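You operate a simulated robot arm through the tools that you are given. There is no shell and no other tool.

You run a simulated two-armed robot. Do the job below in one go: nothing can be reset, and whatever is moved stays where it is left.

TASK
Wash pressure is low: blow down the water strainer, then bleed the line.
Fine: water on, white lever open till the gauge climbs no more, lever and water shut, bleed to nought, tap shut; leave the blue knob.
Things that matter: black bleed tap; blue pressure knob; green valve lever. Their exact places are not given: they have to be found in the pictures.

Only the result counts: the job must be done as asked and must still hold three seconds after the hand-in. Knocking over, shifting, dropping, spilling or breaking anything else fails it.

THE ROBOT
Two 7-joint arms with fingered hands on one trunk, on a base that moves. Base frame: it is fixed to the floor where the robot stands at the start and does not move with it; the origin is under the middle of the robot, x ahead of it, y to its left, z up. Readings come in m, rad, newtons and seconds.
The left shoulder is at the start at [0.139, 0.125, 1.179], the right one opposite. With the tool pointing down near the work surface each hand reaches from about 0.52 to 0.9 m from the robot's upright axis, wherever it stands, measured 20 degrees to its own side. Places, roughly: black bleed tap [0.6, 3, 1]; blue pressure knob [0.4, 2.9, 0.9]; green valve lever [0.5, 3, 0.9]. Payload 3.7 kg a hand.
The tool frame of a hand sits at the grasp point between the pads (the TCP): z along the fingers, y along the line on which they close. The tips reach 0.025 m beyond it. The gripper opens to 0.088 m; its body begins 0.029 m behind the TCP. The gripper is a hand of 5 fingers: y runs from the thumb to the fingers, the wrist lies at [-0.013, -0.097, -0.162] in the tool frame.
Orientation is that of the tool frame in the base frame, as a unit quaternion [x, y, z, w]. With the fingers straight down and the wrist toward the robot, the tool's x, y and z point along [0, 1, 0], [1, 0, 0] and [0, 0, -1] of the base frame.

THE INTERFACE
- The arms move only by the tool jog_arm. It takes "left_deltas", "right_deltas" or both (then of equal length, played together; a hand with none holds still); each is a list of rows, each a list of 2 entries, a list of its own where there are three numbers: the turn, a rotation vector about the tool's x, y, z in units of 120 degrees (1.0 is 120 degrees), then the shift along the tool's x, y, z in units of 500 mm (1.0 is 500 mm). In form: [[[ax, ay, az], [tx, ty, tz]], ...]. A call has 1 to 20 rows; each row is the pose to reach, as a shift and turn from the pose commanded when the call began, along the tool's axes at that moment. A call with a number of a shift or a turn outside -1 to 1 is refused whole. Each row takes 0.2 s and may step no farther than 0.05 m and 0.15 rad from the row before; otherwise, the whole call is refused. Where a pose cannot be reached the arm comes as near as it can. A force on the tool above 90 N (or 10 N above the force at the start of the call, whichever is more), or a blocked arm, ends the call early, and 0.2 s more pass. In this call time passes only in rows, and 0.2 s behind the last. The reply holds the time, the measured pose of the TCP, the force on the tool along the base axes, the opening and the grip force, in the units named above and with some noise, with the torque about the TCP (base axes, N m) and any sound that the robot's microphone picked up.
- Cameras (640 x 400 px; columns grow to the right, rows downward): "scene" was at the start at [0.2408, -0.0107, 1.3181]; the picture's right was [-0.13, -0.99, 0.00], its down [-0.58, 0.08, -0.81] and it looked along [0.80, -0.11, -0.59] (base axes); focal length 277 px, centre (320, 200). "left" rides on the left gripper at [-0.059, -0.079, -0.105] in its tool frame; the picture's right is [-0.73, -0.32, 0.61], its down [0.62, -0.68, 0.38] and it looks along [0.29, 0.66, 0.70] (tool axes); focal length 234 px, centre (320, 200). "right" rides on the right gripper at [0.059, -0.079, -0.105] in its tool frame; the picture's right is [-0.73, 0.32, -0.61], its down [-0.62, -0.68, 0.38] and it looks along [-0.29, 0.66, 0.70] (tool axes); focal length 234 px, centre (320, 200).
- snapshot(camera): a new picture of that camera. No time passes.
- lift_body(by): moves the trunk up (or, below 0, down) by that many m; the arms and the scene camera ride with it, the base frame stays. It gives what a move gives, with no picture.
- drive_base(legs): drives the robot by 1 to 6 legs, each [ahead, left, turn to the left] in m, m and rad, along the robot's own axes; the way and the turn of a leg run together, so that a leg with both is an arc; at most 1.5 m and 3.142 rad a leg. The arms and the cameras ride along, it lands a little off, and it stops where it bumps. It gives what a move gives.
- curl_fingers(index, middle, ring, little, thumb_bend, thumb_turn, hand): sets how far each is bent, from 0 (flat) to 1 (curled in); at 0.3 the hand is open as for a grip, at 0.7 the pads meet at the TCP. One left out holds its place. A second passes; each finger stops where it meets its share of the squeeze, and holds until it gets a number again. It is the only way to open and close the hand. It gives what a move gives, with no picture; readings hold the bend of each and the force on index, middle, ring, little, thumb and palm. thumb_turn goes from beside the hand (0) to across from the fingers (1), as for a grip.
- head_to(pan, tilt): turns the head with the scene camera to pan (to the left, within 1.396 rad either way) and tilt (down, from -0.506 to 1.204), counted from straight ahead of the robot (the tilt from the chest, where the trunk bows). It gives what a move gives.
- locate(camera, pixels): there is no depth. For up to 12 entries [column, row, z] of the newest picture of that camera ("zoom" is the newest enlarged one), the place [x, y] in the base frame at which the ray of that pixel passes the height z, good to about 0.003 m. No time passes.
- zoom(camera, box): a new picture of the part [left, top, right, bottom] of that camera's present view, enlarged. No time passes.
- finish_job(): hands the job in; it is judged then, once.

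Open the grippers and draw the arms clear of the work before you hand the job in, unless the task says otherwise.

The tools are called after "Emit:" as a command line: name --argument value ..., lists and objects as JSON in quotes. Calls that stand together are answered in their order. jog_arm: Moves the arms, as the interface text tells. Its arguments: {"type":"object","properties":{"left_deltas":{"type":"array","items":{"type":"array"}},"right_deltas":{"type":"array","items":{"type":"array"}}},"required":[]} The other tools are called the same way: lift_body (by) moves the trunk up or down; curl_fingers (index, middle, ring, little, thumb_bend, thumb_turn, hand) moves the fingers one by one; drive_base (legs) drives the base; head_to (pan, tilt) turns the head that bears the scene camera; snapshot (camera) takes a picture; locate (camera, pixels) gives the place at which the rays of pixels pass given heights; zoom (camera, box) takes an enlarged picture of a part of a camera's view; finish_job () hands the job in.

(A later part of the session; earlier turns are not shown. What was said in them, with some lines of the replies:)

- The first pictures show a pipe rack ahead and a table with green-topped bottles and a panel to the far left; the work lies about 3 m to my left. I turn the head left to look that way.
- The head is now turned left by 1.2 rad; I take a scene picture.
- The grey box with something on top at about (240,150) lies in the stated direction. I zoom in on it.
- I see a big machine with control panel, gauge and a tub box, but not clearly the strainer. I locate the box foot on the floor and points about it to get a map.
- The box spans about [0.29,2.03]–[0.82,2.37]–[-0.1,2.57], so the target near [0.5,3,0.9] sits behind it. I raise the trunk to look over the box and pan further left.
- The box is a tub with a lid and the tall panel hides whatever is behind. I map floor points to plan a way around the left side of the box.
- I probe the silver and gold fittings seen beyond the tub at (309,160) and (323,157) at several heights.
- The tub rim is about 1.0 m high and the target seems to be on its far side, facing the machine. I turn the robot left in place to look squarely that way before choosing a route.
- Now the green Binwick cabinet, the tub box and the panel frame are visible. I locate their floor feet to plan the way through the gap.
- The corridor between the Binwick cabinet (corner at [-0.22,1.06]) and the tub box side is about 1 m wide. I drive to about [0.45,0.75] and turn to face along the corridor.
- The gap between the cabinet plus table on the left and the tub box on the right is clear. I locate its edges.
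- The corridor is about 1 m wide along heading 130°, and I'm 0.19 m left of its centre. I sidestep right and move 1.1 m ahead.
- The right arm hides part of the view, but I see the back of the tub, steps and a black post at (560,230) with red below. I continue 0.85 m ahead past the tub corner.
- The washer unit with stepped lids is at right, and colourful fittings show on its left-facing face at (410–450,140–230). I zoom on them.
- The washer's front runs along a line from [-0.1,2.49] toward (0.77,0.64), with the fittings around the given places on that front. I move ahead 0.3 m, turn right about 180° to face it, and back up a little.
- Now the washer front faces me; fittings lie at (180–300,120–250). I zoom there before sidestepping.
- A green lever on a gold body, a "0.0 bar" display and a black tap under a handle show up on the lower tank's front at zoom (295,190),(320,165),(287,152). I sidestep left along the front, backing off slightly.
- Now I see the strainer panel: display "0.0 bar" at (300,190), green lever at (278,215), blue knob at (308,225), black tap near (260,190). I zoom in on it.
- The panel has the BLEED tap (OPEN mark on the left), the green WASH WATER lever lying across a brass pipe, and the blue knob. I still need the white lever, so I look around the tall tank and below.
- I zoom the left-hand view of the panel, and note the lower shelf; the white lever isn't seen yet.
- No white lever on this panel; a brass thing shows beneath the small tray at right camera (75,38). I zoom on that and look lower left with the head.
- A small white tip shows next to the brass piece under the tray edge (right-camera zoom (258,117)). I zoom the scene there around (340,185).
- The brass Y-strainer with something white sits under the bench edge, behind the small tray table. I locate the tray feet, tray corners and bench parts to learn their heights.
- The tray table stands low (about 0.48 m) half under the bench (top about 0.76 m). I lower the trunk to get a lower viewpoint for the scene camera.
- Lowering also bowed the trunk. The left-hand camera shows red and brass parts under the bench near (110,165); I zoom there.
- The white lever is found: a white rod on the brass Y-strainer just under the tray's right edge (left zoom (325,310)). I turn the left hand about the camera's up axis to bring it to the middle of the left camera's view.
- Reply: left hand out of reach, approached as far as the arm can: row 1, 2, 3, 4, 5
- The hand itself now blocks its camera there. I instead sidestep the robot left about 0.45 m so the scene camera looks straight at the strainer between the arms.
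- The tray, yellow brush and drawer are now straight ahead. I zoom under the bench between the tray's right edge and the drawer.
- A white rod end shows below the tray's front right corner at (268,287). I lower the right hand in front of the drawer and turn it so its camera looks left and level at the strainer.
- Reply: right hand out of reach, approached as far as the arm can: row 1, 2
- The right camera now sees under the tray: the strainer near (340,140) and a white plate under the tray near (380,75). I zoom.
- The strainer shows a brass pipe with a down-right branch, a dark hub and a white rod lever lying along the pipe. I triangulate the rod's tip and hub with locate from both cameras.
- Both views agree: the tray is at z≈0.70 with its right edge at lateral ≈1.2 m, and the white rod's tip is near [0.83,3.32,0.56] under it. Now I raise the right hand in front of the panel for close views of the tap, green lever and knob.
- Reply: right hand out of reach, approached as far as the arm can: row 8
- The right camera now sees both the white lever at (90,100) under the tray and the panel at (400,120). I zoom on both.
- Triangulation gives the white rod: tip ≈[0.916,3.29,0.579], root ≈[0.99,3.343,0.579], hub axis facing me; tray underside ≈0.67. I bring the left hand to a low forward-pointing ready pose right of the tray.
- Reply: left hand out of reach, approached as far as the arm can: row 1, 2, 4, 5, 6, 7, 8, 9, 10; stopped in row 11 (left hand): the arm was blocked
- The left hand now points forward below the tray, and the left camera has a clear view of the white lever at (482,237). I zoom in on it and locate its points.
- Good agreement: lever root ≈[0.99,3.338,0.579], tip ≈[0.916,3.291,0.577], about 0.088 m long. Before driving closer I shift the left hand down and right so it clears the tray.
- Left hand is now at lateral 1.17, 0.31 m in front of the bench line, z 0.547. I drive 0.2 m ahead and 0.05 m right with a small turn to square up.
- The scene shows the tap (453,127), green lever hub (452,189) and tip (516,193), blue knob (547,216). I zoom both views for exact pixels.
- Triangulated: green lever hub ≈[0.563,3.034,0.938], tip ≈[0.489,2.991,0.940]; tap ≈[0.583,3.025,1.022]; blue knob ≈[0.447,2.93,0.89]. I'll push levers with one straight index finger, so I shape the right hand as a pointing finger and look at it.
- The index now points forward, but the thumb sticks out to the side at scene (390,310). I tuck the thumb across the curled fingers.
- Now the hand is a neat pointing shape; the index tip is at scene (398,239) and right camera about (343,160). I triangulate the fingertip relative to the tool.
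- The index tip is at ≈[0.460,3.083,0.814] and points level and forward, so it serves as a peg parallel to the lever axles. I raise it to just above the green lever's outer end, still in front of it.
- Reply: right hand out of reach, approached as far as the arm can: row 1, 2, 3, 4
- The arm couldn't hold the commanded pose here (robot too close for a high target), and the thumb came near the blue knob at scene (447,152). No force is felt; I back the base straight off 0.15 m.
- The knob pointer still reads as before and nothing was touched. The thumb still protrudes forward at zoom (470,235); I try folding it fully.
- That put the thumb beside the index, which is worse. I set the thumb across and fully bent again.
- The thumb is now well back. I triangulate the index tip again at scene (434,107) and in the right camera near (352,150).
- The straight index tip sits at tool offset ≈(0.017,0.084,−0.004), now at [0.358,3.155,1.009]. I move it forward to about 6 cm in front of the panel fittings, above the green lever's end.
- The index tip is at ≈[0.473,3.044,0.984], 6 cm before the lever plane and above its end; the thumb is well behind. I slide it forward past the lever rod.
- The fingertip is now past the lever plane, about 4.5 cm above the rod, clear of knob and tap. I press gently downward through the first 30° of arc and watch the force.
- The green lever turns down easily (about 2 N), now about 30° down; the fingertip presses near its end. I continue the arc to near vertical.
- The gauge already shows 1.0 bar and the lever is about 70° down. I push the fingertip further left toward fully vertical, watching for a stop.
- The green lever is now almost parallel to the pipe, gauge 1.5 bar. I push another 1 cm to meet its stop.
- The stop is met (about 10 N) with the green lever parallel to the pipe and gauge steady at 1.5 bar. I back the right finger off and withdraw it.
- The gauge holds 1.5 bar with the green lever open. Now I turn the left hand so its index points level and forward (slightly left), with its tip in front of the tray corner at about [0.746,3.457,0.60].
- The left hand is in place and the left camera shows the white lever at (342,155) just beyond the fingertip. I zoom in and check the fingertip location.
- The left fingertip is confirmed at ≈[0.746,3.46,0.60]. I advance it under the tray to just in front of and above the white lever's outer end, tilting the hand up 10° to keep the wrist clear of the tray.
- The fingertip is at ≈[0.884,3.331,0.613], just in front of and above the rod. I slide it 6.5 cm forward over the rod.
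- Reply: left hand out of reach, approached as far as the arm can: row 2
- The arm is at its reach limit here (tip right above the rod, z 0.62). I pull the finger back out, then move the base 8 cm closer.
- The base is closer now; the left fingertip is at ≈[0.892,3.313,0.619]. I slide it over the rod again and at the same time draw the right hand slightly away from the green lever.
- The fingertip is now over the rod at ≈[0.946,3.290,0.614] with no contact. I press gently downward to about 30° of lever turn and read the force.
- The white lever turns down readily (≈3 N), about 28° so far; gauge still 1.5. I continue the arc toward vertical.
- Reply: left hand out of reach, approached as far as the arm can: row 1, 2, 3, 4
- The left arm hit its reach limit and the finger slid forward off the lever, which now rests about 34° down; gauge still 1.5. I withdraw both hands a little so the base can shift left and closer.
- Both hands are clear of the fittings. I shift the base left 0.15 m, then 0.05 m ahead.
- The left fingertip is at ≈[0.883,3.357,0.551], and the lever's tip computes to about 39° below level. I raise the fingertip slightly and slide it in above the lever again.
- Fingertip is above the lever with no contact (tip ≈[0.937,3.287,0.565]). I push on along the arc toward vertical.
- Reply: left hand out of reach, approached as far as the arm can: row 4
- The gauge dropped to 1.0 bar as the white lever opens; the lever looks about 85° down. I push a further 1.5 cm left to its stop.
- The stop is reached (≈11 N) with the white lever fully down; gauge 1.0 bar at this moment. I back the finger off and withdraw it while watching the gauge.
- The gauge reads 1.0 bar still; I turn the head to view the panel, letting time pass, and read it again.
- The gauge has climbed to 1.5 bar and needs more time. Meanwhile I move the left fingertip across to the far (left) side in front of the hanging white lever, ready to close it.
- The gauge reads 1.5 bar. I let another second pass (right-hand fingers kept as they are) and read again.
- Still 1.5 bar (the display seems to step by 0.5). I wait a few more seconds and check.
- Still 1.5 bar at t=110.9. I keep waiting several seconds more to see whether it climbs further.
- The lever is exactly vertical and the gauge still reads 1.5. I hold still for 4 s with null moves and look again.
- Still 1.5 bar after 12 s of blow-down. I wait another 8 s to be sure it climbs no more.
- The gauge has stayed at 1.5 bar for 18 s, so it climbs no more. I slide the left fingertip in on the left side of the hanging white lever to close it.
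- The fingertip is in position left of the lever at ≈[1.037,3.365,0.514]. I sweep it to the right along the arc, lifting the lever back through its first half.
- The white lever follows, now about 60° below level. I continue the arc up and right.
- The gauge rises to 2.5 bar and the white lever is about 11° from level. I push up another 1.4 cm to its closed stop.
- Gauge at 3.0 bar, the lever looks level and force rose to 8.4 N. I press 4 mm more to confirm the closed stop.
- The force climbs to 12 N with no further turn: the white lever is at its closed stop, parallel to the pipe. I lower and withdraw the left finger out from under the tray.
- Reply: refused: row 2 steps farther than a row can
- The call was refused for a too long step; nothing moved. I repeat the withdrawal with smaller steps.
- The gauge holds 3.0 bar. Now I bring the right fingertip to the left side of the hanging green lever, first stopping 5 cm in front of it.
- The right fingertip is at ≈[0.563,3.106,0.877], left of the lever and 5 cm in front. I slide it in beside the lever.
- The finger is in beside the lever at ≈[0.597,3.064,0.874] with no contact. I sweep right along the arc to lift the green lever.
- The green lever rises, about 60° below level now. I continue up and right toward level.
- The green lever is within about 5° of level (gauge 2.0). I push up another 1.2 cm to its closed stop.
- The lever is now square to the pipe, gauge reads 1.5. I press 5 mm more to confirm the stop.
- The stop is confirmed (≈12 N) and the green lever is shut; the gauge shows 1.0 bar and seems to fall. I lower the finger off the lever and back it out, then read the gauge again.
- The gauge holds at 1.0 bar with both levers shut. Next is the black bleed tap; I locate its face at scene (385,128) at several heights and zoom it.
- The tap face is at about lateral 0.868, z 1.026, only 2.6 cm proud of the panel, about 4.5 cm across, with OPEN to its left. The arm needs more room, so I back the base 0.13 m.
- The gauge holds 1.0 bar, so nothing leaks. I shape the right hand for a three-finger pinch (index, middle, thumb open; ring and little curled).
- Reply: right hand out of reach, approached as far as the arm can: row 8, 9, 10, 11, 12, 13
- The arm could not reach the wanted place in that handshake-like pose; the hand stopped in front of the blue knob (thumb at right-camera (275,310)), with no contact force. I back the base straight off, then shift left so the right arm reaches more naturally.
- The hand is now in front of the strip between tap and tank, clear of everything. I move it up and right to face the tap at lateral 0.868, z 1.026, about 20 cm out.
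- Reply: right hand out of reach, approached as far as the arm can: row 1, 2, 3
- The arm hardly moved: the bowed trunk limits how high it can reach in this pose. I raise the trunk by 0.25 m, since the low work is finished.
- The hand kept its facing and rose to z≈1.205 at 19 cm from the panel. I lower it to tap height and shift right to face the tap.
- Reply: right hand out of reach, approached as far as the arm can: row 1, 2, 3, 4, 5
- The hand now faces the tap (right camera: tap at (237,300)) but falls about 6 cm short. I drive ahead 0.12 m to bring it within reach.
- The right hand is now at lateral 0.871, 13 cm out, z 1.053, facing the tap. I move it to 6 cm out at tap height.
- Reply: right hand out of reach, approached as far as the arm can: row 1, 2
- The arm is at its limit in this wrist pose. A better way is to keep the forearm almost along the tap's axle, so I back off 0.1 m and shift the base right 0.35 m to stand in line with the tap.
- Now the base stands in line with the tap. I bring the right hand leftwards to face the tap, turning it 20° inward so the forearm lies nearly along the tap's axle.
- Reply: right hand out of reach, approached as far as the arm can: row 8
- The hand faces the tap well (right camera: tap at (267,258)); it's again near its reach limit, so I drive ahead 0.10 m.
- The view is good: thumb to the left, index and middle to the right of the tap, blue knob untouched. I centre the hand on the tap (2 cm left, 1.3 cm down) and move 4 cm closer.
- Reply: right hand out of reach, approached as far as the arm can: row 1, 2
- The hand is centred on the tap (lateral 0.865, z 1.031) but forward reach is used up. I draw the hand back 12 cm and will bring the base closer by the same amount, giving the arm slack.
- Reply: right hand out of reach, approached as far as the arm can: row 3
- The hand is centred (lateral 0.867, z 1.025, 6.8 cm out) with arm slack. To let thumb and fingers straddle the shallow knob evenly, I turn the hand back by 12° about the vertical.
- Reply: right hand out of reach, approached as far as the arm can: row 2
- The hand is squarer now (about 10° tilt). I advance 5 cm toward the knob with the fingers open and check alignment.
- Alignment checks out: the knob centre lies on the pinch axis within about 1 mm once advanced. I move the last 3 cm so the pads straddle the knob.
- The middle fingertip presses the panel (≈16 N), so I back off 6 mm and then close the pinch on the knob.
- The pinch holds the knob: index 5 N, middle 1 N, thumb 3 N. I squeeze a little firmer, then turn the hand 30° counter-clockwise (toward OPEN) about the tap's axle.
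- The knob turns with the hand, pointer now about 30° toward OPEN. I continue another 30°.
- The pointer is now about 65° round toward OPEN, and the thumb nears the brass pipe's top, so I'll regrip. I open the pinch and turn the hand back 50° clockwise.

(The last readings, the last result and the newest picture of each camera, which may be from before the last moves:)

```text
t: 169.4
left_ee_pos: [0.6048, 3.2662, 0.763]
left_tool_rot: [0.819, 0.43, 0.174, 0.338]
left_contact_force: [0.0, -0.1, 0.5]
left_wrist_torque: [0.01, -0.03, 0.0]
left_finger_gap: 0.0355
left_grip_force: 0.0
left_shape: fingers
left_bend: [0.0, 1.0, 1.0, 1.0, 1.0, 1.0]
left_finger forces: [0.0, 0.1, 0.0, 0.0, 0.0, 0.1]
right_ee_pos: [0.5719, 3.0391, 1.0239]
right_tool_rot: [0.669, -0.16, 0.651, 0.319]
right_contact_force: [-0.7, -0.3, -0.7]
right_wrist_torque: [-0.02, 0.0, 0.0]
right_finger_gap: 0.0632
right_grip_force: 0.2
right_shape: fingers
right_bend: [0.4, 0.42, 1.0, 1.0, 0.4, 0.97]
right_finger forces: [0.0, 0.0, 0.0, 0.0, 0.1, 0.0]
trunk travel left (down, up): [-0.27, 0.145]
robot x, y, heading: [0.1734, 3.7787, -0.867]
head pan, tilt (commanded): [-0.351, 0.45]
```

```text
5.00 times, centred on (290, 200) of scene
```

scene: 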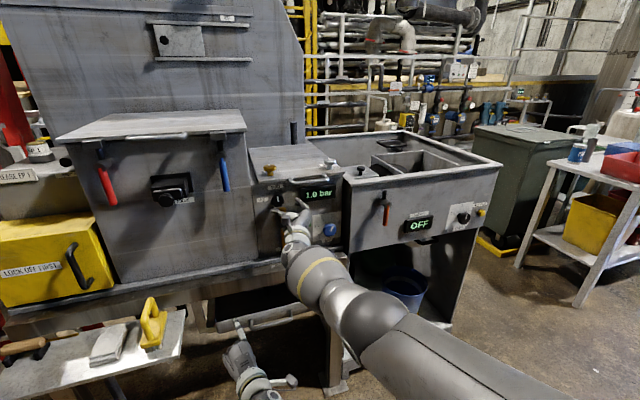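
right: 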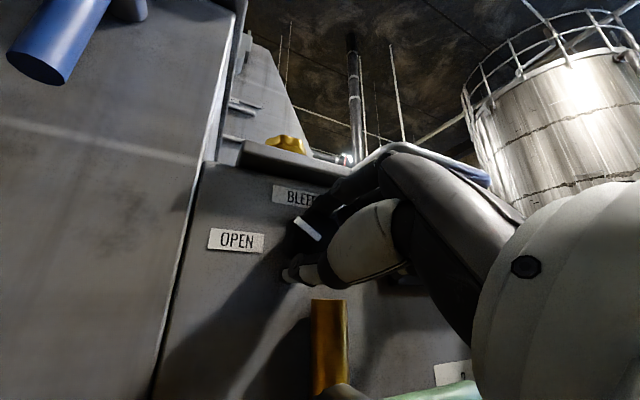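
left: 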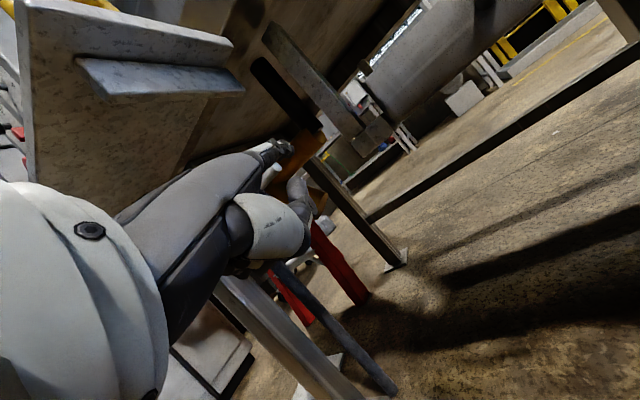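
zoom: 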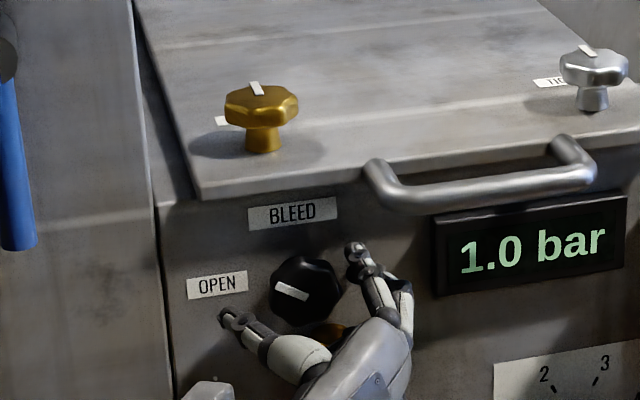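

The knob stayed at about 65° with the pointer toward OPEN; the hand is back for a new grip. I close the pinch again and turn another 35° counter-clockwise.

Emit:
curl_fingers --hand "right" --index 0.68 --middle 0.72 --thumb_bend 0.7

Emit:
jog_arm --right_deltas '[[[0.0058, -0.0101, -0.0613], [0, 0, 0]], [[0.0116, -0.0203, -0.1226], [0, 0, 0]], [[0.0174, -0.0304, -0.1839], [0, 0, 0]], [[0.0232, -0.0405, -0.2452], [0, 0, 0]]]'

Emit:
zoom --camera "scene" --box '[240, 160, 340, 240]'

```text
t: 170.4
left_ee_pos: [0.6042, 3.2658, 0.7617]
left_tool_rot: [0.819, 0.429, 0.174, 0.338]
left_contact_force: [-0.5, 0.1, -0.2]
left_wrist_torque: [-0.02, 0.01, 0.0]
left_finger_gap: 0.0356
left_grip_force: 0.0
left_shape: fingers
left_bend: [0.0, 1.0, 1.0, 1.0, 1.0, 1.0]
left_finger forces: [0.0, 0.1, 0.1, 0.0, 0.0, 0.0]
right_ee_pos: [0.571, 3.038, 1.0227]
right_tool_rot: [0.67, -0.16, 0.65, 0.32]
right_contact_force: [-0.9, -10.3, 2.3]
right_wrist_torque: [-0.02, -0.03, 0.08]
right_finger_gap: 0.0303
right_grip_force: 14.6
right_shape: fingers
right_bend: [0.55, 0.63, 1.0, 1.0, 0.58, 0.99]
right_finger forces: [10.5, 9.1, 0.1, 0.0, 9.3, 0.1]
trunk travel left (down, up): [-0.27, 0.145]
robot x, y, heading: [0.1736, 3.7765, -0.863]
head pan, tilt (commanded): [-0.351, 0.45]
```

```text
t: 171.4
left_ee_pos: [0.6044, 3.2657, 0.7623]
left_tool_rot: [0.819, 0.43, 0.175, 0.338]
left_contact_force: [0.0, 0.4, 0.3]
left_wrist_torque: [-0.01, 0.01, -0.02]
left_finger_gap: 0.0359
left_grip_force: 0.1
left_shape: fingers
left_bend: [0.0, 1.0, 1.0, 1.0, 1.0, 1.0]
left_finger forces: [0.0, 0.0, 0.0, 0.0, 0.1, 0.1]
right_ee_pos: [0.5694, 3.0378, 1.0235]
right_tool_rot: [0.722, 0.019, 0.523, 0.453]
right_contact_force: [-1.9, -10.8, 5.3]
right_wrist_torque: [0.1, -0.03, 0.04]
right_finger_gap: 0.0307
right_grip_force: 15.2
right_shape: fingers
right_bend: [0.54, 0.62, 1.0, 1.0, 0.59, 0.98]
right_finger forces: [11.0, 9.4, 0.0, 0.0, 8.3, 0.1]
trunk travel left (down, up): [-0.27, 0.145]
robot x, y, heading: [0.1708, 3.7766, -0.866]
head pan, tilt (commanded): [-0.351, 0.45]
```

```text
5.00 times, centred on (290, 200) of scene
```

zoom: 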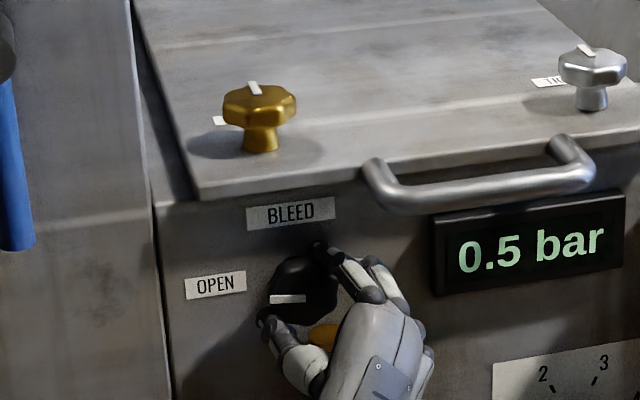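

The pointer is level toward OPEN and the gauge has fallen to 0.5 bar. I hold still a couple of seconds and read again.

Emit:
jog_arm --right_deltas '[[[0, 0, 0], [0, 0, 0]], [[0, 0, 0], [0, 0, 0]], [[0, 0, 0], [0, 0, 0]], [[0, 0, 0], [0, 0, 0]], [[0, 0, 0], [0, 0, 0]], [[0, 0, 0], [0, 0, 0]], [[0, 0, 0], [0, 0, 0]], [[0, 0, 0], [0, 0, 0]], [[0, 0, 0], [0, 0, 0]], [[0, 0, 0], [0, 0, 0]]]'

Emit:
zoom --camera "scene" --box '[240, 160, 340, 240]'

```text
t: 173.6
left_ee_pos: [0.6044, 3.2666, 0.7625]
left_tool_rot: [0.818, 0.43, 0.175, 0.338]
left_contact_force: [0.7, -0.4, 0.7]
left_wrist_torque: [0.03, 0.03, 0.0]
left_finger_gap: 0.036
left_grip_force: 0.1
left_shape: fingers
left_bend: [0.0, 1.0, 1.0, 1.0, 1.0, 1.0]
left_finger forces: [0.0, 0.0, 0.0, 0.1, 0.0, 0.0]
right_ee_pos: [0.5704, 3.0365, 1.0239]
right_tool_rot: [0.722, 0.017, 0.523, 0.452]
right_contact_force: [-1.1, -11.1, 7.8]
right_wrist_torque: [0.05, -0.03, 0.07]
right_finger_gap: 0.0308
right_grip_force: 14.8
right_shape: fingers
right_bend: [0.53, 0.62, 1.0, 1.0, 0.59, 0.99]
right_finger forces: [11.5, 9.5, 0.0, 0.1, 7.9, 0.0]
trunk travel left (down, up): [-0.27, 0.145]
robot x, y, heading: [0.1738, 3.7734, -0.864]
head pan, tilt (commanded): [-0.351, 0.45]
```

```text
5.00 times, centred on (290, 200) of scene
```

zoom: 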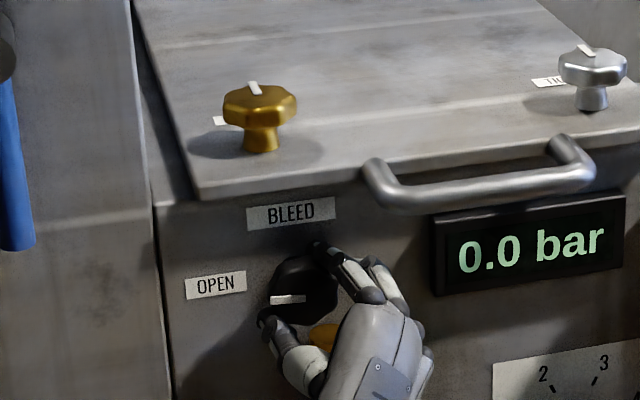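

The gauge reads 0.0 bar. I wait 4 more seconds with the tap open so the line is truly empty.

Emit:
jog_arm --right_deltas '[[[0, 0, 0], [0, 0, 0]], [[0, 0, 0], [0, 0, 0]], [[0, 0, 0], [0, 0, 0]], [[0, 0, 0], [0, 0, 0]], [[0, 0, 0], [0, 0, 0]], [[0, 0, 0], [0, 0, 0]], [[0, 0, 0], [0, 0, 0]], [[0, 0, 0], [0, 0, 0]], [[0, 0, 0], [0, 0, 0]], [[0, 0, 0], [0, 0, 0]], [[0, 0, 0], [0, 0, 0]], [[0, 0, 0], [0, 0, 0]], [[0, 0, 0], [0, 0, 0]], [[0, 0, 0], [0, 0, 0]], [[0, 0, 0], [0, 0, 0]], [[0, 0, 0], [0, 0, 0]], [[0, 0, 0], [0, 0, 0]], [[0, 0, 0], [0, 0, 0]], [[0, 0, 0], [0, 0, 0]], [[0, 0, 0], [0, 0, 0]]]'

Emit:
zoom --camera "scene" --box '[220, 150, 380, 270]'

```text
t: 177.8
left_ee_pos: [0.6044, 3.2659, 0.7635]
left_tool_rot: [0.82, 0.429, 0.173, 0.338]
left_contact_force: [0.1, 0.3, -0.2]
left_wrist_torque: [-0.01, 0.02, -0.01]
left_finger_gap: 0.0358
left_grip_force: 0.1
left_shape: fingers
left_bend: [0.0, 1.0, 1.0, 1.0, 1.0, 1.0]
left_finger forces: [0.0, 0.0, 0.0, 0.1, 0.0, 0.0]
right_ee_pos: [0.5705, 3.038, 1.0234]
right_tool_rot: [0.722, 0.018, 0.522, 0.453]
right_contact_force: [-1.5, -11.0, 7.3]
right_wrist_torque: [0.04, -0.05, 0.02]
right_finger_gap: 0.0307
right_grip_force: 14.4
right_shape: fingers
right_bend: [0.53, 0.62, 1.0, 1.0, 0.6, 0.99]
right_finger forces: [11.5, 9.6, 0.1, 0.0, 8.0, 0.0]
trunk travel left (down, up): [-0.27, 0.145]
robot x, y, heading: [0.1734, 3.7786, -0.866]
head pan, tilt (commanded): [-0.351, 0.45]
```

```text
3.33 times, centred on (300, 210) of scene
```

zoom: 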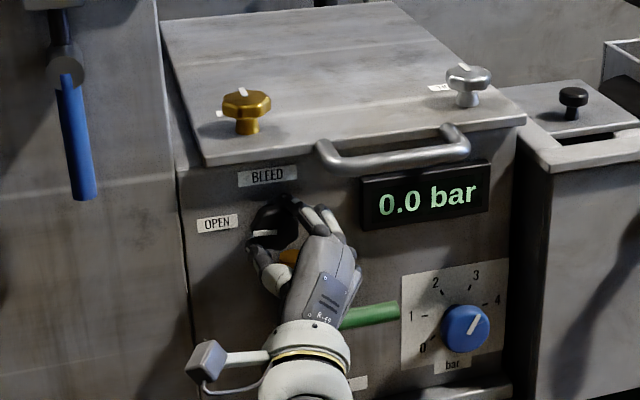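

The line reads a steady 0.0 bar. I now turn the tap back clockwise 40° with this grip.

Emit:
jog_arm --right_deltas '[[[-0.0062, 0.0108, 0.0654], [0, 0, 0]], [[-0.0124, 0.0216, 0.1308], [0, 0, 0]], [[-0.0186, 0.0324, 0.1962], [0, 0, 0]], [[-0.0248, 0.0432, 0.2616], [0, 0, 0]], [[-0.031, 0.054, 0.327], [0, 0, 0]]]'

Emit:
zoom --camera "scene" --box '[240, 160, 340, 240]'

```text
t: 179.0
left_ee_pos: [0.6053, 3.2671, 0.7617]
left_tool_rot: [0.819, 0.429, 0.174, 0.339]
left_contact_force: [0.0, 0.4, -0.9]
left_wrist_torque: [0.02, -0.01, 0.03]
left_finger_gap: 0.0357
left_grip_force: 0.0
left_shape: fingers
left_bend: [0.0, 1.0, 1.0, 1.0, 1.0, 1.0]
left_finger forces: [0.0, 0.1, 0.0, 0.0, 0.1, 0.0]
right_ee_pos: [0.5716, 3.0383, 1.0236]
right_tool_rot: [0.642, -0.217, 0.683, 0.272]
right_contact_force: [0.2, -8.4, 3.1]
right_wrist_torque: [-0.09, -0.03, 0.14]
right_finger_gap: 0.0309
right_grip_force: 13.9
right_shape: fingers
right_bend: [0.54, 0.62, 1.0, 1.0, 0.59, 0.99]
right_finger forces: [9.4, 8.3, 0.0, 0.0, 9.8, 0.0]
trunk travel left (down, up): [-0.27, 0.145]
robot x, y, heading: [0.1706, 3.7754, -0.861]
head pan, tilt (commanded): [-0.351, 0.45]
```

```text
5.00 times, centred on (290, 200) of scene
```

zoom: 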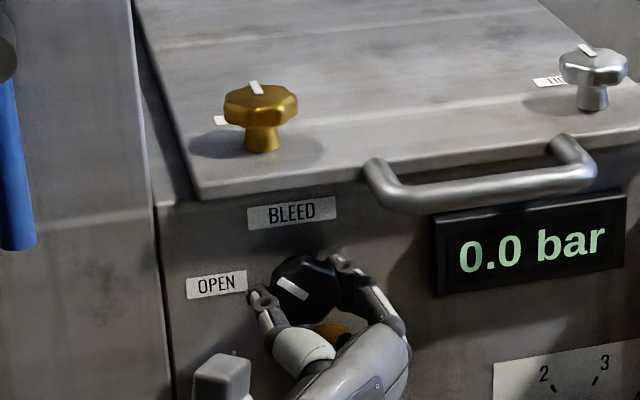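

The pointer is back to about 55°. I open the pinch, turn the hand 56° counter-clockwise, and grip again.

Emit:
curl_fingers --hand "right" --index 0.4 --middle 0.42 --thumb_bend 0.4

Emit:
jog_arm --right_deltas '[[[0.0062, -0.0108, -0.0654], [0, 0, 0]], [[0.0124, -0.0216, -0.1308], [0, 0, 0]], [[0.0186, -0.0324, -0.1962], [0, 0, 0]], [[0.0248, -0.0432, -0.2616], [0, 0, 0]], [[0.031, -0.054, -0.327], [0, 0, 0]], [[0.0372, -0.0648, -0.3924], [0, 0, 0]], [[0.0434, -0.0756, -0.4578], [0, 0, 0]]]'

Emit:
curl_fingers --hand "right" --index 0.68 --middle 0.72 --thumb_bend 0.7

Emit:
zoom --camera "scene" --box '[240, 160, 340, 240]'

```text
t: 180.0
left_ee_pos: [0.6051, 3.2673, 0.7628]
left_tool_rot: [0.818, 0.43, 0.174, 0.339]
left_contact_force: [-0.1, 0.3, 0.2]
left_wrist_torque: [-0.04, 0.0, 0.01]
left_finger_gap: 0.0358
left_grip_force: 0.1
left_shape: fingers
left_bend: [0.0, 1.0, 1.0, 1.0, 1.0, 1.0]
left_finger forces: [0.1, 0.0, 0.0, 0.1, 0.0, 0.1]
right_ee_pos: [0.5724, 3.0386, 1.0232]
right_tool_rot: [0.642, -0.217, 0.683, 0.272]
right_contact_force: [-0.9, 0.1, -0.2]
right_wrist_torque: [-0.01, -0.02, 0.02]
right_finger_gap: 0.063
right_grip_force: 0.0
right_shape: fingers
right_bend: [0.4, 0.42, 1.0, 1.0, 0.4, 0.97]
right_finger forces: [0.0, 0.0, 0.1, 0.0, 0.0, 0.1]
trunk travel left (down, up): [-0.27, 0.145]
robot x, y, heading: [0.17, 3.7787, -0.859]
head pan, tilt (commanded): [-0.351, 0.45]
```

```text
t: 181.6
left_ee_pos: [0.6051, 3.2673, 0.7622]
left_tool_rot: [0.819, 0.43, 0.174, 0.339]
left_contact_force: [-0.7, 0.7, -0.3]
left_wrist_torque: [-0.03, 0.0, -0.04]
left_finger_gap: 0.0356
left_grip_force: 0.1
left_shape: fingers
left_bend: [0.0, 1.0, 1.0, 1.0, 1.0, 1.0]
left_finger forces: [0.2, 0.0, 0.0, 0.0, 0.0, 0.0]
right_ee_pos: [0.5716, 3.037, 1.0236]
right_tool_rot: [0.731, 0.113, 0.438, 0.51]
right_contact_force: [0.6, -0.3, -0.3]
right_wrist_torque: [0.01, 0.02, -0.01]
right_finger_gap: 0.0631
right_grip_force: 0.0
right_shape: fingers
right_bend: [0.4, 0.42, 1.0, 1.0, 0.4, 0.97]
right_finger forces: [0.0, 0.1, 0.0, 0.0, 0.0, 0.0]
trunk travel left (down, up): [-0.27, 0.145]
robot x, y, heading: [0.1751, 3.778, -0.862]
head pan, tilt (commanded): [-0.351, 0.45]
```

```text
t: 182.6
left_ee_pos: [0.6039, 3.2667, 0.7629]
left_tool_rot: [0.819, 0.429, 0.174, 0.338]
left_contact_force: [0.3, -0.4, -0.2]
left_wrist_torque: [0.02, 0.0, 0.02]
left_finger_gap: 0.0357
left_grip_force: 0.0
left_shape: fingers
left_bend: [0.0, 1.0, 1.0, 1.0, 1.0, 1.0]
left_finger forces: [0.1, 0.0, 0.0, 0.1, 0.0, 0.0]
right_ee_pos: [0.5719, 3.0378, 1.0261]
right_tool_rot: [0.73, 0.113, 0.439, 0.511]
right_contact_force: [0.4, -8.0, 7.3]
right_wrist_torque: [-0.02, -0.06, -0.06]
right_finger_gap: 0.0308
right_grip_force: 13.9
right_shape: fingers
right_bend: [0.54, 0.63, 1.0, 1.0, 0.58, 0.99]
right_finger forces: [10.9, 7.9, 0.1, 0.0, 8.2, 0.0]
trunk travel left (down, up): [-0.27, 0.145]
robot x, y, heading: [0.1674, 3.7773, -0.86]
head pan, tilt (commanded): [-0.351, 0.45]
```

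```text
5.00 times, centred on (290, 200) of scene
```

zoom: 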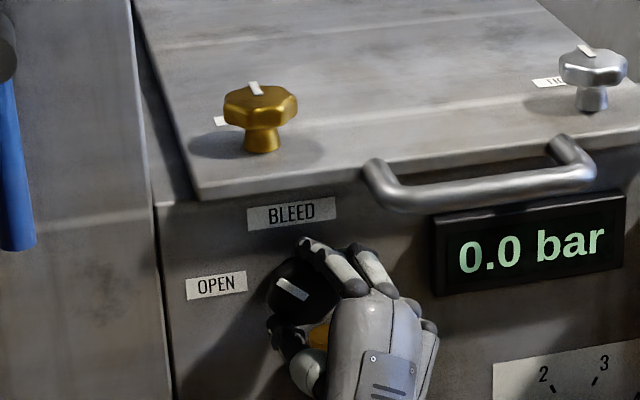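

Gripped again with the pointer at about 57°. I turn clockwise 56° toward shut.

Emit:
jog_arm --right_deltas '[[[-0.0062, 0.0108, 0.0654], [0, 0, 0]], [[-0.0124, 0.0216, 0.1308], [0, 0, 0]], [[-0.0186, 0.0324, 0.1962], [0, 0, 0]], [[-0.0248, 0.0432, 0.2616], [0, 0, 0]], [[-0.031, 0.054, 0.327], [0, 0, 0]], [[-0.0372, 0.0648, 0.3924], [0, 0, 0]], [[-0.0434, 0.0756, 0.4578], [0, 0, 0]]]'

Emit:
zoom --camera "scene" --box '[240, 160, 340, 240]'

```text
t: 184.2
left_ee_pos: [0.6044, 3.2681, 0.7631]
left_tool_rot: [0.819, 0.43, 0.174, 0.339]
left_contact_force: [0.7, -0.4, -0.1]
left_wrist_torque: [0.02, 0.0, 0.03]
left_finger_gap: 0.0356
left_grip_force: 0.0
left_shape: fingers
left_bend: [0.0, 1.0, 1.0, 1.0, 1.0, 1.0]
left_finger forces: [0.1, 0.0, 0.0, 0.1, 0.1, 0.0]
right_ee_pos: [0.5709, 3.0383, 1.024]
right_tool_rot: [0.642, -0.218, 0.684, 0.27]
right_contact_force: [2.0, -7.3, 5.4]
right_wrist_torque: [-0.15, 0.11, 0.01]
right_finger_gap: 0.0306
right_grip_force: 13.7
right_shape: fingers
right_bend: [0.54, 0.63, 1.0, 1.0, 0.59, 1.0]
right_finger forces: [10.9, 7.1, 0.0, 0.0, 9.2, 0.0]
trunk travel left (down, up): [-0.27, 0.145]
robot x, y, heading: [0.173, 3.7788, -0.862]
head pan, tilt (commanded): [-0.351, 0.45]
```

```text
5.00 times, centred on (290, 200) of scene
```

zoom: 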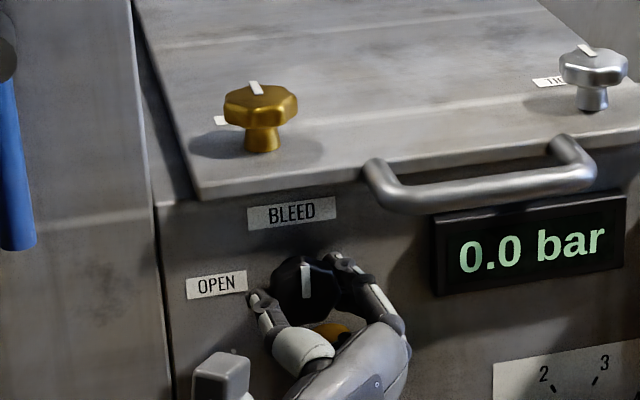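

The pointer stands upright again as at the start. I try 5° more clockwise to make sure it sits at its closed stop.

Emit:
jog_arm --right_deltas '[[[-0.0039, 0.0068, 0.0409], [0, 0, 0]]]'

Emit:
zoom --camera "scene" --box '[240, 160, 340, 240]'

```text
t: 184.6
left_ee_pos: [0.6043, 3.267, 0.7625]
left_tool_rot: [0.819, 0.428, 0.173, 0.339]
left_contact_force: [0.2, -0.1, -0.1]
left_wrist_torque: [0.02, 0.02, 0.01]
left_finger_gap: 0.0356
left_grip_force: 0.1
left_shape: fingers
left_bend: [0.0, 1.0, 1.0, 1.0, 1.0, 1.0]
left_finger forces: [0.0, 0.0, 0.0, 0.0, 0.1, 0.1]
right_ee_pos: [0.5722, 3.038, 1.024]
right_tool_rot: [0.625, -0.245, 0.699, 0.245]
right_contact_force: [1.2, -8.1, 6.0]
right_wrist_torque: [-0.24, 0.17, 0.02]
right_finger_gap: 0.0309
right_grip_force: 14.2
right_shape: fingers
right_bend: [0.55, 0.63, 1.0, 1.0, 0.58, 1.0]
right_finger forces: [11.9, 7.2, 0.1, 0.1, 9.5, 0.1]
trunk travel left (down, up): [-0.27, 0.145]
robot x, y, heading: [0.1689, 3.7783, -0.865]
head pan, tilt (commanded): [-0.351, 0.45]
```

```text
5.00 times, centred on (290, 200) of scene
```

zoom: 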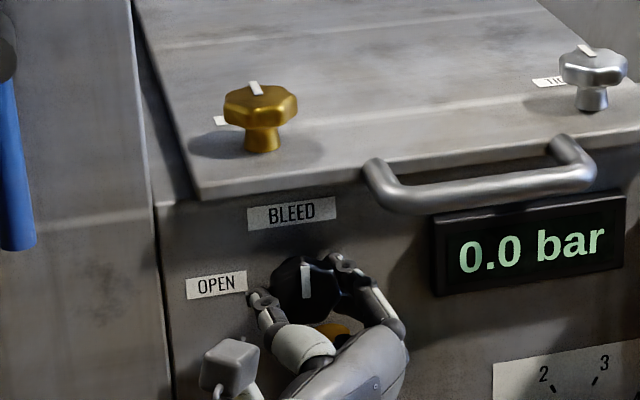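

The pointer does not move further and the torque rises: the tap is at its closed stop. I relax the 5°, open the pinch and withdraw straight back.

Emit:
jog_arm --right_deltas '[[[0.0039, -0.0068, -0.0409], [0, 0, 0]]]'

Emit:
curl_fingers --hand "right" --index 0.38 --middle 0.38 --thumb_bend 0.38

Emit:
jog_arm --right_deltas '[[[0, 0, 0], [0.0074, -0.013, -0.0785]], [[0, 0, 0], [0.0149, -0.0259, -0.157]], [[0, 0, 0], [0.0205, -0.0356, -0.2158]]]'

Emit:
snapshot --camera "scene"

Emit:
zoom --camera "scene" --box '[220, 150, 380, 270]'

```text
t: 185.0
left_ee_pos: [0.6039, 3.2669, 0.7621]
left_tool_rot: [0.819, 0.429, 0.174, 0.339]
left_contact_force: [-0.7, 0.0, 0.1]
left_wrist_torque: [0.02, 0.0, 0.02]
left_finger_gap: 0.0357
left_grip_force: 0.1
left_shape: fingers
left_bend: [0.0, 1.0, 1.0, 1.0, 1.0, 1.0]
left_finger forces: [0.1, 0.0, 0.0, 0.0, 0.1, 0.0]
right_ee_pos: [0.571, 3.0378, 1.0239]
right_tool_rot: [0.642, -0.218, 0.683, 0.271]
right_contact_force: [1.0, -8.4, 4.4]
right_wrist_torque: [-0.15, 0.07, 0.04]
right_finger_gap: 0.0311
right_grip_force: 13.8
right_shape: fingers
right_bend: [0.55, 0.64, 1.0, 1.0, 0.58, 1.0]
right_finger forces: [11.5, 6.2, 0.0, 0.0, 8.6, 0.1]
trunk travel left (down, up): [-0.27, 0.145]
robot x, y, heading: [0.17, 3.7794, -0.86]
head pan, tilt (commanded): [-0.351, 0.45]
```

```text
t: 186.0
left_ee_pos: [0.6042, 3.2662, 0.7625]
left_tool_rot: [0.819, 0.43, 0.174, 0.338]
left_contact_force: [0.4, -0.4, 0.2]
left_wrist_torque: [0.01, 0.0, -0.02]
left_finger_gap: 0.0358
left_grip_force: 0.0
left_shape: fingers
left_bend: [0.0, 1.0, 1.0, 1.0, 1.0, 1.0]
left_finger forces: [0.1, 0.1, 0.0, 0.0, 0.0, 0.0]
right_ee_pos: [0.5718, 3.0397, 1.0238]
right_tool_rot: [0.642, -0.217, 0.684, 0.271]
right_contact_force: [-0.6, -0.4, -0.3]
right_wrist_torque: [-0.02, 0.01, -0.01]
right_finger_gap: 0.0675
right_grip_force: 0.0
right_shape: fingers
right_bend: [0.38, 0.38, 1.0, 1.0, 0.38, 0.97]
right_finger forces: [0.0, 0.1, 0.0, 0.0, 0.0, 0.0]
trunk travel left (down, up): [-0.27, 0.145]
robot x, y, heading: [0.1709, 3.777, -0.862]
head pan, tilt (commanded): [-0.351, 0.45]
```

```text
t: 186.8
left_ee_pos: [0.604, 3.2668, 0.7621]
left_tool_rot: [0.819, 0.43, 0.173, 0.338]
left_contact_force: [-0.3, 0.0, 0.1]
left_wrist_torque: [0.0, 0.03, 0.0]
left_finger_gap: 0.0357
left_grip_force: 0.1
left_shape: fingers
left_bend: [0.0, 1.0, 1.0, 1.0, 1.0, 1.0]
left_finger forces: [0.0, 0.1, 0.1, 0.1, 0.0, 0.1]
right_ee_pos: [0.4993, 3.1225, 1.0229]
right_tool_rot: [0.643, -0.217, 0.682, 0.272]
right_contact_force: [0.9, -0.7, 0.3]
right_wrist_torque: [0.03, 0.0, -0.02]
right_finger_gap: 0.0681
right_grip_force: 0.1
right_shape: fingers
right_bend: [0.38, 0.38, 1.0, 1.0, 0.38, 0.97]
right_finger forces: [0.1, 0.0, 0.0, 0.0, 0.0, 0.1]
trunk travel left (down, up): [-0.27, 0.145]
robot x, y, heading: [0.1699, 3.7769, -0.866]
head pan, tilt (commanded): [-0.351, 0.45]
```

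```text
taken
```

scene: 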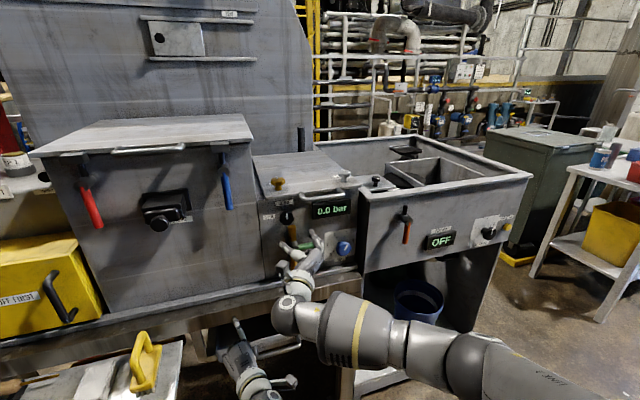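

```text
3.33 times, centred on (300, 210) of scene
```

zoom: 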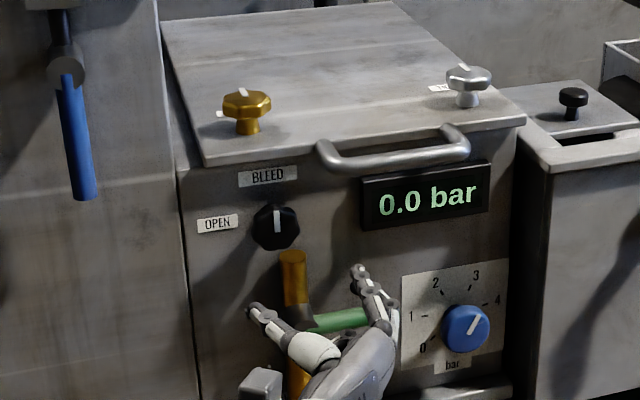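

The tap is upright (shut), gauge 0.0, green lever square, blue knob as before. I back the base straight off 0.25 m and open both hands.

Emit:
drive_base --legs '[[-0.25, 0, 0]]'

Emit:
curl_fingers --hand "right" --index 0.3 --middle 0.3 --ring 0.3 --little 0.3 --thumb_bend 0.3 --thumb_turn 0.98

Emit:
curl_fingers --hand "left" --index 0.3 --middle 0.3 --ring 0.3 --little 0.3 --thumb_bend 0.3 --thumb_turn 0.98

Emit:
snapshot --camera "scene"

Emit:
snapshot --camera "left"

```text
t: 188.6
left_ee_pos: [0.4453, 3.4584, 0.7629]
left_tool_rot: [0.818, 0.432, 0.174, 0.337]
left_contact_force: [0.1, 0.4, 0.4]
left_wrist_torque: [0.03, 0.01, 0.04]
left_finger_gap: 0.036
left_grip_force: 0.0
left_shape: fingers
left_bend: [0.0, 1.0, 1.0, 1.0, 1.0, 1.0]
left_finger forces: [0.1, 0.0, 0.1, 0.0, 0.1, 0.0]
right_ee_pos: [0.3408, 3.3127, 1.022]
right_tool_rot: [0.642, -0.215, 0.685, 0.269]
right_contact_force: [-0.5, 0.1, 0.9]
right_wrist_torque: [0.02, 0.01, 0.0]
right_finger_gap: 0.0677
right_grip_force: 0.1
right_shape: fingers
right_bend: [0.38, 0.38, 1.0, 1.0, 0.38, 0.97]
right_finger forces: [0.1, 0.0, 0.0, 0.1, 0.1, 0.0]
trunk travel left (down, up): [-0.27, 0.145]
robot x, y, heading: [0.0097, 3.9643, -0.858]
head pan, tilt (commanded): [-0.351, 0.45]
```

```text
t: 189.6
left_ee_pos: [0.4437, 3.4567, 0.7627]
left_tool_rot: [0.818, 0.431, 0.174, 0.338]
left_contact_force: [0.1, 0.2, 1.1]
left_wrist_torque: [0.0, -0.02, 0.0]
left_finger_gap: 0.0355
left_grip_force: 0.0
left_shape: fingers
left_bend: [0.0, 1.0, 1.0, 1.0, 1.0, 1.0]
left_finger forces: [0.1, 0.0, 0.0, 0.1, 0.1, 0.1]
right_ee_pos: [0.341, 3.3113, 1.0234]
right_tool_rot: [0.642, -0.215, 0.684, 0.27]
right_contact_force: [0.0, 0.6, -0.4]
right_wrist_torque: [-0.01, -0.03, -0.01]
right_finger_gap: 0.0843
right_grip_force: 0.0
right_shape: fingers
right_bend: [0.3, 0.3, 0.3, 0.3, 0.3, 0.96]
right_finger forces: [0.0, 0.0, 0.1, 0.0, 0.1, 0.0]
trunk travel left (down, up): [-0.27, 0.145]
robot x, y, heading: [0.0115, 3.9648, -0.859]
head pan, tilt (commanded): [-0.351, 0.45]
```

```text
t: 190.6
left_ee_pos: [0.4447, 3.4569, 0.7633]
left_tool_rot: [0.818, 0.432, 0.175, 0.337]
left_contact_force: [0.2, -0.5, 0.7]
left_wrist_torque: [-0.04, -0.01, 0.0]
left_finger_gap: 0.0848
left_grip_force: 0.2
left_shape: fingers
left_bend: [0.3, 0.3, 0.3, 0.3, 0.3, 0.96]
left_finger forces: [0.0, 0.0, 0.0, 0.0, 0.0, 0.0]
right_ee_pos: [0.3407, 3.3116, 1.0231]
right_tool_rot: [0.643, -0.215, 0.684, 0.27]
right_contact_force: [-1.3, -0.4, -0.2]
right_wrist_torque: [0.02, 0.0, -0.04]
right_finger_gap: 0.0845
right_grip_force: 0.1
right_shape: fingers
right_bend: [0.3, 0.3, 0.3, 0.3, 0.3, 0.96]
right_finger forces: [0.0, 0.0, 0.1, 0.1, 0.0, 0.1]
trunk travel left (down, up): [-0.27, 0.145]
robot x, y, heading: [0.0098, 3.9674, -0.86]
head pan, tilt (commanded): [-0.351, 0.45]
```

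```text
taken
```

scene: 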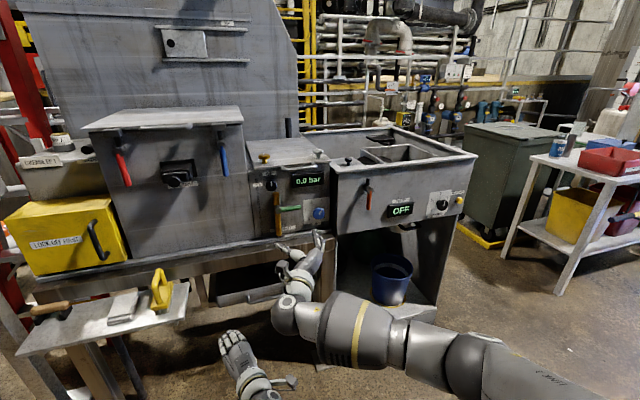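

```text
taken
```

left: 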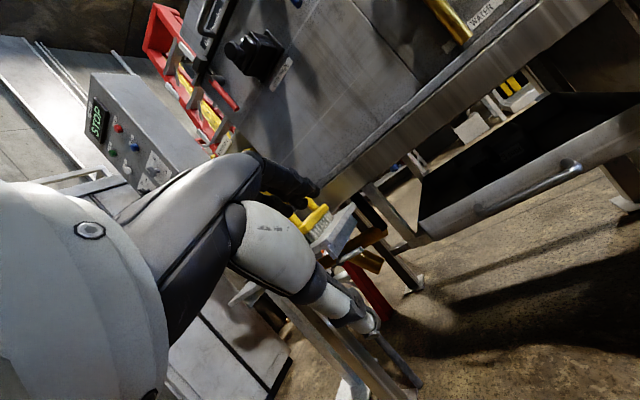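

Both hands are open and clear. I check the white lever in the left camera near (355,250) and the panel once more.

Emit:
zoom --camera "left" --box '[280, 190, 440, 310]'

Emit:
zoom --camera "scene" --box '[240, 140, 360, 240]'

```text
3.33 times, centred on (360, 250) of left
```

zoom: 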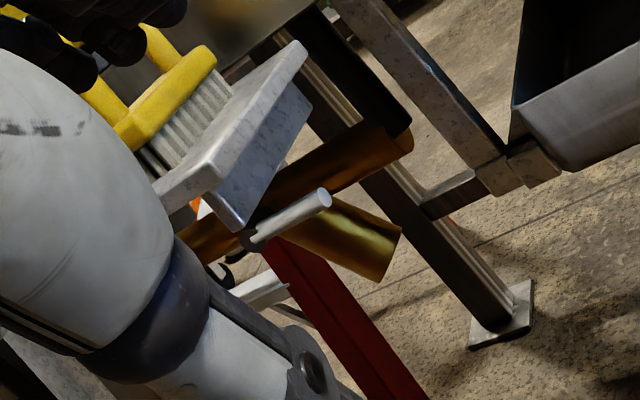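

```text
4.00 times, centred on (300, 190) of scene
```

zoom: 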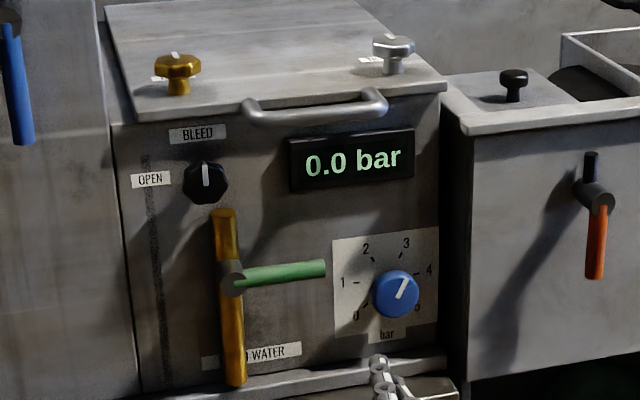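

The white lever lies along its pipe (shut), green lever across its pipe (shut), tap upright, gauge 0.0 bar, blue knob pointer unchanged, hands open and clear. I hand the job in.

Emit:
finish_job

```text
The job is handed in.
```

I blew down the water strainer and bled the line to nought, then handed the job in. I got no verdict back after handing it in.

- **Water on:** I turned the green lever fully open. The gauge rose to 1.5 bar.
- **Blow-down:** I swung the white lever on the strainer under the bench fully open. The gauge dipped to 1.0 bar, came back to 1.5, and held there for about 18 seconds. The display seems to move in half-bar steps, so a smaller climb would not have shown.
- **Lever and water shut:** Closing the white lever sent the gauge to 3.0 bar. Closing the green lever dropped it to 1.0 bar, where it held. Both levers are hard against their closed stops.
- **Bleed:** I turned the black tap to OPEN until the gauge read 0.0 bar and left it open a few seconds longer. I then shut it to its stop.
- **Blue knob:** I left it alone, and its pointer still sits between 3 and 4 as at the start.

While I was lining up on the tap, one fingertip pressed the panel at about 16 N, and I backed off at once. The pictures show nothing moved or knocked over. Both hands are open and drawn clear of the bench.
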